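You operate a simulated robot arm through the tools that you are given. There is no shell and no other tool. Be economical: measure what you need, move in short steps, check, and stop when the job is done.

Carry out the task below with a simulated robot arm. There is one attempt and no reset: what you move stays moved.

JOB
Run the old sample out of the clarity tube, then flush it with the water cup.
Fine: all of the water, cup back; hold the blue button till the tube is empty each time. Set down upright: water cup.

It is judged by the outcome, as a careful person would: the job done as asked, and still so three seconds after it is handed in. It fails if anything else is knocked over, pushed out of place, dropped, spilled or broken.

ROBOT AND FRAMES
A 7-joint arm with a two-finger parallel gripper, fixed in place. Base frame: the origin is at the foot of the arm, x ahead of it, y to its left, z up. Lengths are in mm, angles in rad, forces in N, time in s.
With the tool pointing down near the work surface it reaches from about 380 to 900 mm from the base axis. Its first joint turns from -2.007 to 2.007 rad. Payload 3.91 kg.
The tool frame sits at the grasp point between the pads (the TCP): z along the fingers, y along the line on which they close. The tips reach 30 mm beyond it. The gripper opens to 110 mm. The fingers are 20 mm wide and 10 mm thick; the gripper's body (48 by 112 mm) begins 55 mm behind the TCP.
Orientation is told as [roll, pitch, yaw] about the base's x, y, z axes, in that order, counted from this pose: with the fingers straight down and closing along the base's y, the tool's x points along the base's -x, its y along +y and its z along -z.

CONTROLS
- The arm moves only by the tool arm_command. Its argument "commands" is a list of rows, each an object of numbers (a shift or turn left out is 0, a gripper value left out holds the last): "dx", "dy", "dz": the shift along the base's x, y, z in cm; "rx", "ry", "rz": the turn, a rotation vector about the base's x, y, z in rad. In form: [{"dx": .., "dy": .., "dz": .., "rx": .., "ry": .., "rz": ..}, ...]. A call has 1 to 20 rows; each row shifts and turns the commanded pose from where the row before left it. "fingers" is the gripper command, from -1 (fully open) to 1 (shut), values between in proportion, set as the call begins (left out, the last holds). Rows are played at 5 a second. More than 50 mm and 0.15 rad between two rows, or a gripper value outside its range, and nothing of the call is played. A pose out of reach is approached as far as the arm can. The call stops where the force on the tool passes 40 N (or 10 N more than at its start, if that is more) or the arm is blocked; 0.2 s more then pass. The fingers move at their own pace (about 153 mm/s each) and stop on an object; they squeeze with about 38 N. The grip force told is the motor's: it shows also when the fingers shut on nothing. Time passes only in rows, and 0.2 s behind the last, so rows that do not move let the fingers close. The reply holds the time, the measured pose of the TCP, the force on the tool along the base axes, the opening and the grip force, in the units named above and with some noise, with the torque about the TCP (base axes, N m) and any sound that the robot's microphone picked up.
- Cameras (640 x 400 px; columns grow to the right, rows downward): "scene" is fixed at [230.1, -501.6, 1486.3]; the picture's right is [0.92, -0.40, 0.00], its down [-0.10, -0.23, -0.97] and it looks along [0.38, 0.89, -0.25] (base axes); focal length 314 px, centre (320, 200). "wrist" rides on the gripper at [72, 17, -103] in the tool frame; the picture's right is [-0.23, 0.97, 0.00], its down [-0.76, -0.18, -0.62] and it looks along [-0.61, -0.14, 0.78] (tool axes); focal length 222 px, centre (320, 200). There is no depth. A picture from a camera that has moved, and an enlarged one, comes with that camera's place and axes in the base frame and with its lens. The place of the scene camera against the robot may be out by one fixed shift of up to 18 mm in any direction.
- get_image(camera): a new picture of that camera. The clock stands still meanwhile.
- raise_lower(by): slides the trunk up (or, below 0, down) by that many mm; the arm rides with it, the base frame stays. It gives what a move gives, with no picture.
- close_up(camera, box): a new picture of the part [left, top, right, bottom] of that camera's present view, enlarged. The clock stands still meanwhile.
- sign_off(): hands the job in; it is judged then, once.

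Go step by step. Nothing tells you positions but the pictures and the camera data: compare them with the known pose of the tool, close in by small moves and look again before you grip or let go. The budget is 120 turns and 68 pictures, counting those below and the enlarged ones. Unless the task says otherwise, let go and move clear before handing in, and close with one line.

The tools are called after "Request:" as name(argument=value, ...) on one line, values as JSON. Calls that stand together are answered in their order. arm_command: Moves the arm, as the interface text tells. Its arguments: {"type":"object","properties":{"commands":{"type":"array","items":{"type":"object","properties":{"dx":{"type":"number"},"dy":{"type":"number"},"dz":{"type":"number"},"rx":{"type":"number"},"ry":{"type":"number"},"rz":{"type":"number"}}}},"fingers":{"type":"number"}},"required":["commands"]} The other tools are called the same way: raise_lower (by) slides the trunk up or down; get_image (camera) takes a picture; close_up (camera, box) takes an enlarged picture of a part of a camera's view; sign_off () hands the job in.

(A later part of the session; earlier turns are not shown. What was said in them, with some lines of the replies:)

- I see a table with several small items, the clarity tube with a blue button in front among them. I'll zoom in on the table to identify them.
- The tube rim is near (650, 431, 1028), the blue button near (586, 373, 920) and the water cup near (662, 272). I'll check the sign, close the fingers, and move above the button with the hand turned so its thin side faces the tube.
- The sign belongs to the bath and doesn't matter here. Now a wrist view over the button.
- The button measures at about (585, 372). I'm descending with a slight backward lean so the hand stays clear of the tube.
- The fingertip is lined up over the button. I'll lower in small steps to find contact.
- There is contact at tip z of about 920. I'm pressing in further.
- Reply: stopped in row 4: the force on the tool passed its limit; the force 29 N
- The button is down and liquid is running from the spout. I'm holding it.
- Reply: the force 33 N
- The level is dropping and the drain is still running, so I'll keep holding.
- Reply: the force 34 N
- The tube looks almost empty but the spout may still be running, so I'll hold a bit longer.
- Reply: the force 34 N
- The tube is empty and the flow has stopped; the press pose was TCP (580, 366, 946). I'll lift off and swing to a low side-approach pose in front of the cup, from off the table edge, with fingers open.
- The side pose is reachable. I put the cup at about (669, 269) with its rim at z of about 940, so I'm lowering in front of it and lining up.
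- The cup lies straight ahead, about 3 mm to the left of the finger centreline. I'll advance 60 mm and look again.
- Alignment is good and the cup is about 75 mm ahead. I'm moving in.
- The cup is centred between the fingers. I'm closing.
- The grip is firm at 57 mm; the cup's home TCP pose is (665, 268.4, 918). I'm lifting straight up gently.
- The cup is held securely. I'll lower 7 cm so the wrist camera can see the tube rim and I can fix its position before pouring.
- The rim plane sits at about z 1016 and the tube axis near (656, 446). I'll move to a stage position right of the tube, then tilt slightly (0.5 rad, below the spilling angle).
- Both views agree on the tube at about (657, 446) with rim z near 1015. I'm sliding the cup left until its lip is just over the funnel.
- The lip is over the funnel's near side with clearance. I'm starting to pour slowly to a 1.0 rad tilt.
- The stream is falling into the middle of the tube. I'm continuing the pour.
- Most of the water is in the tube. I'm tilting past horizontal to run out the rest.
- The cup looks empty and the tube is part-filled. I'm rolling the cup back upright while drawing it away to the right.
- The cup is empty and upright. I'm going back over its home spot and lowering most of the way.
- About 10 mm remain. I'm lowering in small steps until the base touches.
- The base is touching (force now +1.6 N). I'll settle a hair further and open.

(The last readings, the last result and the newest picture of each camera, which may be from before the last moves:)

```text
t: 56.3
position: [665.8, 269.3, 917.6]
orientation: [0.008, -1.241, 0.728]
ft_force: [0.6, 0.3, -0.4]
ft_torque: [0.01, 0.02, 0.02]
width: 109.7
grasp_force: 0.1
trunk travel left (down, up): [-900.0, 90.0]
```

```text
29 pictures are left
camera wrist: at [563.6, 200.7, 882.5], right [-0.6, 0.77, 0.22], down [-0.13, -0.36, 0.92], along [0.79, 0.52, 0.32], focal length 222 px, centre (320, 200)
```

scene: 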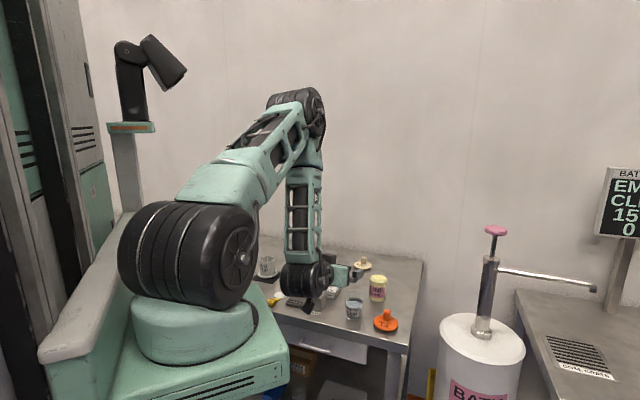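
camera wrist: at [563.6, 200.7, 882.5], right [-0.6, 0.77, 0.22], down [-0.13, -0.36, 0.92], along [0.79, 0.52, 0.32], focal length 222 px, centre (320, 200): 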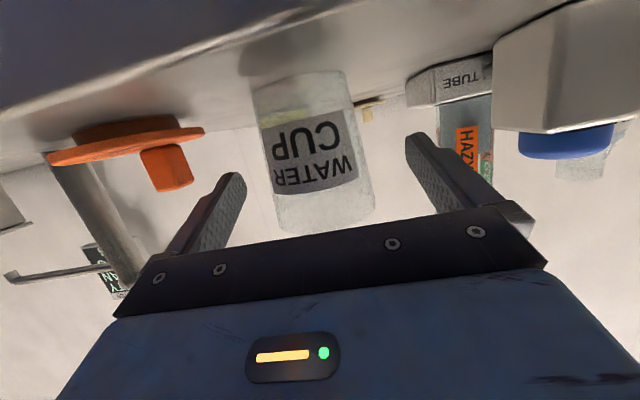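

The cup is standing back in place. I'm backing straight out, rising, closing the fingers and returning above the button.

Request:
arm_command(commands=[{"dx": -2.0, "dy": -1.8}, {"dx": -2.3, "dy": -2.05}, {"dx": -2.3, "dy": -2.05}, {"dx": -2.0, "dy": -1.8}, {"dz": 3}, {"dz": 4.5}, {"dz": 4.5}, {"dz": 4.5}, {"dz": 1.5}, {"dx": 0}])

Request:
arm_command(commands=[{"dx": 0, "dy": 2.2, "rx": -0.087, "ry": 0.096}, {"dx": 0, "dy": 2.2, "rx": -0.087, "ry": 0.096}, {"dx": 0, "dy": 2.2, "rx": -0.087, "ry": 0.096}, {"dx": 0, "dy": 2.2, "rx": -0.087, "ry": 0.096}, {"dx": 0, "dy": 2.2, "rx": -0.087, "ry": 0.096}, {"dx": 0, "dy": 2.2, "rx": -0.087, "ry": 0.096}, {"dx": 0, "dy": 2.2, "rx": -0.087, "ry": 0.096}, {"dx": 0, "dy": 2.2, "rx": -0.087, "ry": 0.096}, {"dx": 0}], fingers=1)

Request:
get_image(camera="scene")

```text
t: 58.5
position: [578.0, 193.2, 1097.1]
orientation: [0.009, -1.242, 0.729]
ft_force: [-0.1, -0.7, 0.4]
ft_torque: [-0.01, 0.01, 0.01]
width: 110.2
grasp_force: 0.1
trunk travel left (down, up): [-900.0, 90.0]
```

```text
t: 60.5
position: [578.1, 368.0, 1097.6]
orientation: [0.003, -0.205, 0.733]
ft_force: [0.0, -0.1, 0.0]
ft_torque: [0.01, -0.03, -0.01]
width: 0.0
grasp_force: 37.6
trunk travel left (down, up): [-900.0, 90.0]
```

```text
28 pictures are left
```

scene: 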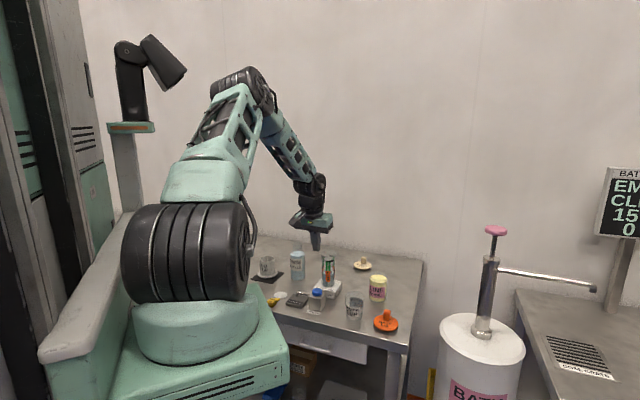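

Everything is in order. I'm descending onto the button at the earlier press pose.

Request:
arm_command(commands=[{"dx": 0.18, "dy": -0.2, "dz": -4}, {"dz": -4}, {"dz": -3.5}, {"dz": -1.8}, {"dz": -0.8}, {"dz": -0.4}, {"dz": -0.2}, {"dx": 0}])

```text
t: 62.3
position: [580.4, 366.3, 951.5]
orientation: [0.001, -0.206, 0.732]
ft_force: [0.2, 0.5, 1.8]
ft_torque: [0.0, 0.0, 0.0]
width: 0.2
grasp_force: 37.5
trunk travel left (down, up): [-900.0, 90.0]
```

Request:
arm_command(commands=[{"dz": -0.15}, {"dz": -0.15}, {"dz": -0.15}, {"dz": -0.1}, {"dx": 0}])

Request:
close_up(camera="scene", box=[290, 240, 350, 310])

```text
t: 63.5
position: [582.3, 366.0, 947.6]
orientation: [0.0, -0.209, 0.733]
ft_force: [-5.0, -3.5, 25.0]
ft_torque: [-0.22, 0.19, 0.03]
width: 0.0
grasp_force: 37.6
trunk travel left (down, up): [-900.0, 90.0]
```

```text
5.71 times, centred on (320, 275) of scene
camera zoom: at [230.1, -501.6, 1486.3], right [0.92, -0.4, 0.0], down [-0.1, -0.23, -0.97], along [0.38, 0.89, -0.25], focal length 1791 px, centre (320, -229)
```

zoom: 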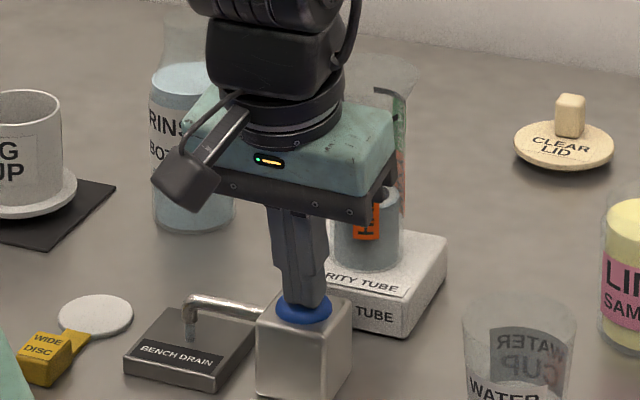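

The spout is running with water. I'm nudging 0.5 mm deeper for margin and holding.

Request:
arm_command(commands=[{"dz": -0.05}, {"dx": 0}, {"dx": 0}, {"dx": 0}, {"dx": 0}, {"dx": 0}, {"dx": 0}, {"dx": 0}, {"dx": 0}, {"dx": 0}, {"dx": 0}, {"dx": 0}, {"dx": 0}, {"dx": 0}, {"dx": 0}, {"dx": 0}, {"dx": 0}, {"dx": 0}, {"dx": 0}, {"dx": 0}])

Request:
arm_command(commands=[{"dx": 0}, {"dx": 0}, {"dx": 0}, {"dx": 0}, {"dx": 0}, {"dx": 0}, {"dx": 0}, {"dx": 0}, {"dx": 0}, {"dx": 0}, {"dx": 0}, {"dx": 0}, {"dx": 0}, {"dx": 0}, {"dx": 0}, {"dx": 0}, {"dx": 0}, {"dx": 0}, {"dx": 0}, {"dx": 0}])

Request:
arm_command(commands=[{"dx": 0}, {"dx": 0}, {"dx": 0}, {"dx": 0}, {"dx": 0}, {"dx": 0}, {"dx": 0}, {"dx": 0}, {"dx": 0}, {"dx": 0}, {"dx": 0}, {"dx": 0}, {"dx": 0}, {"dx": 0}, {"dx": 0}, {"dx": 0}, {"dx": 0}, {"dx": 0}, {"dx": 0}, {"dx": 0}])

Request:
close_up(camera="scene", box=[290, 240, 350, 310])

```text
t: 67.7
position: [580.7, 366.1, 946.8]
orientation: [0.001, -0.208, 0.733]
ft_force: [2.7, 3.7, 31.9]
ft_torque: [0.05, -0.02, 0.01]
width: 0.1
grasp_force: 38.1
trunk travel left (down, up): [-900.0, 90.0]
```

```text
t: 71.9
position: [581.5, 366.0, 947.8]
orientation: [0.0, -0.208, 0.733]
ft_force: [1.8, 1.1, 32.0]
ft_torque: [0.0, 0.02, 0.0]
width: 0.1
grasp_force: 37.6
trunk travel left (down, up): [-900.0, 90.0]
```

```text
t: 76.1
position: [580.8, 365.7, 945.1]
orientation: [0.0, -0.21, 0.733]
ft_force: [1.1, 1.1, 32.6]
ft_torque: [-0.04, 0.07, 0.0]
width: 0.1
grasp_force: 37.8
trunk travel left (down, up): [-900.0, 90.0]
```

```text
5.71 times, centred on (320, 275) of scene
camera zoom: at [230.1, -501.6, 1486.3], right [0.92, -0.4, 0.0], down [-0.1, -0.23, -0.97], along [0.38, 0.89, -0.25], focal length 1791 px, centre (320, -229)
```

zoom: 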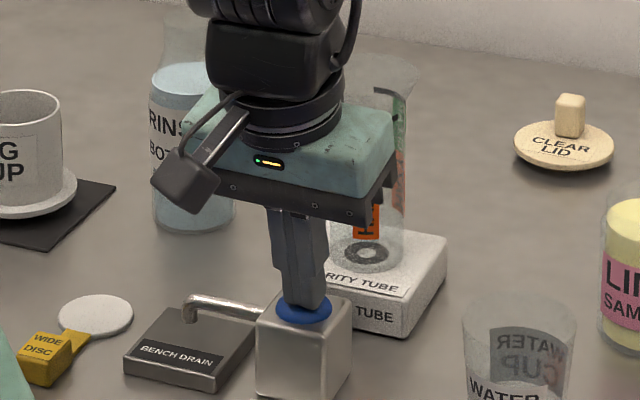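

The tube is empty and the spout has stopped. I'm lifting clear and checking everything, including whether any water is left in the cup.

Request:
arm_command(commands=[{"dz": 1.5}, {"dz": 4}, {"dz": 4.5}, {"dz": 4.5}, {"dz": 4}, {"dx": -2, "dy": -3}, {"dx": -2, "dy": -3}, {"dx": -2, "dy": -3}, {"dx": 0}])

Request:
close_up(camera="scene", box=[260, 230, 410, 340])

Request:
close_up(camera="scene", box=[330, 280, 380, 330])

```text
t: 78.1
position: [520.4, 275.9, 1130.5]
orientation: [0.002, -0.204, 0.732]
ft_force: [0.4, 0.1, -0.4]
ft_torque: [0.0, -0.01, -0.01]
width: 0.2
grasp_force: 38.1
trunk travel left (down, up): [-900.0, 90.0]
```

```text
3.64 times, centred on (335, 285) of scene
camera zoom: at [230.1, -501.6, 1486.3], right [0.92, -0.4, 0.0], down [-0.1, -0.23, -0.97], along [0.38, 0.89, -0.25], focal length 1140 px, centre (266, -109)
```

zoom: 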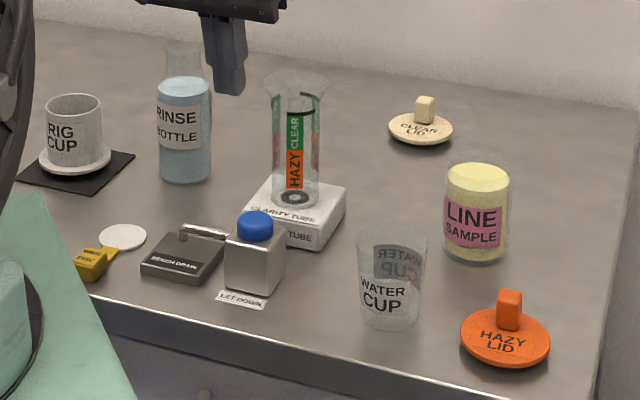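

```text
8.00 times, centred on (355, 305) of scene
camera zoom: at [230.1, -501.6, 1486.3], right [0.92, -0.4, 0.0], down [-0.1, -0.23, -0.97], along [0.38, 0.89, -0.25], focal length 2508 px, centre (40, -640)
```

zoom: 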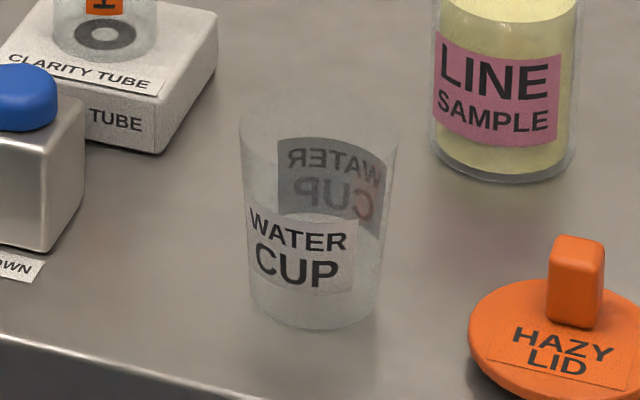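

The tube and the water cup are both empty. The cup stands upright in its place, nothing is spilled, and the arm is clear.

Request:
sign_off()

```text
The job is handed in.
```

I drained the old sample from the clarity tube, poured in all the water from the cup and drained that too, holding the blue button each time until the tube was empty. The water cup is back in its place, upright.
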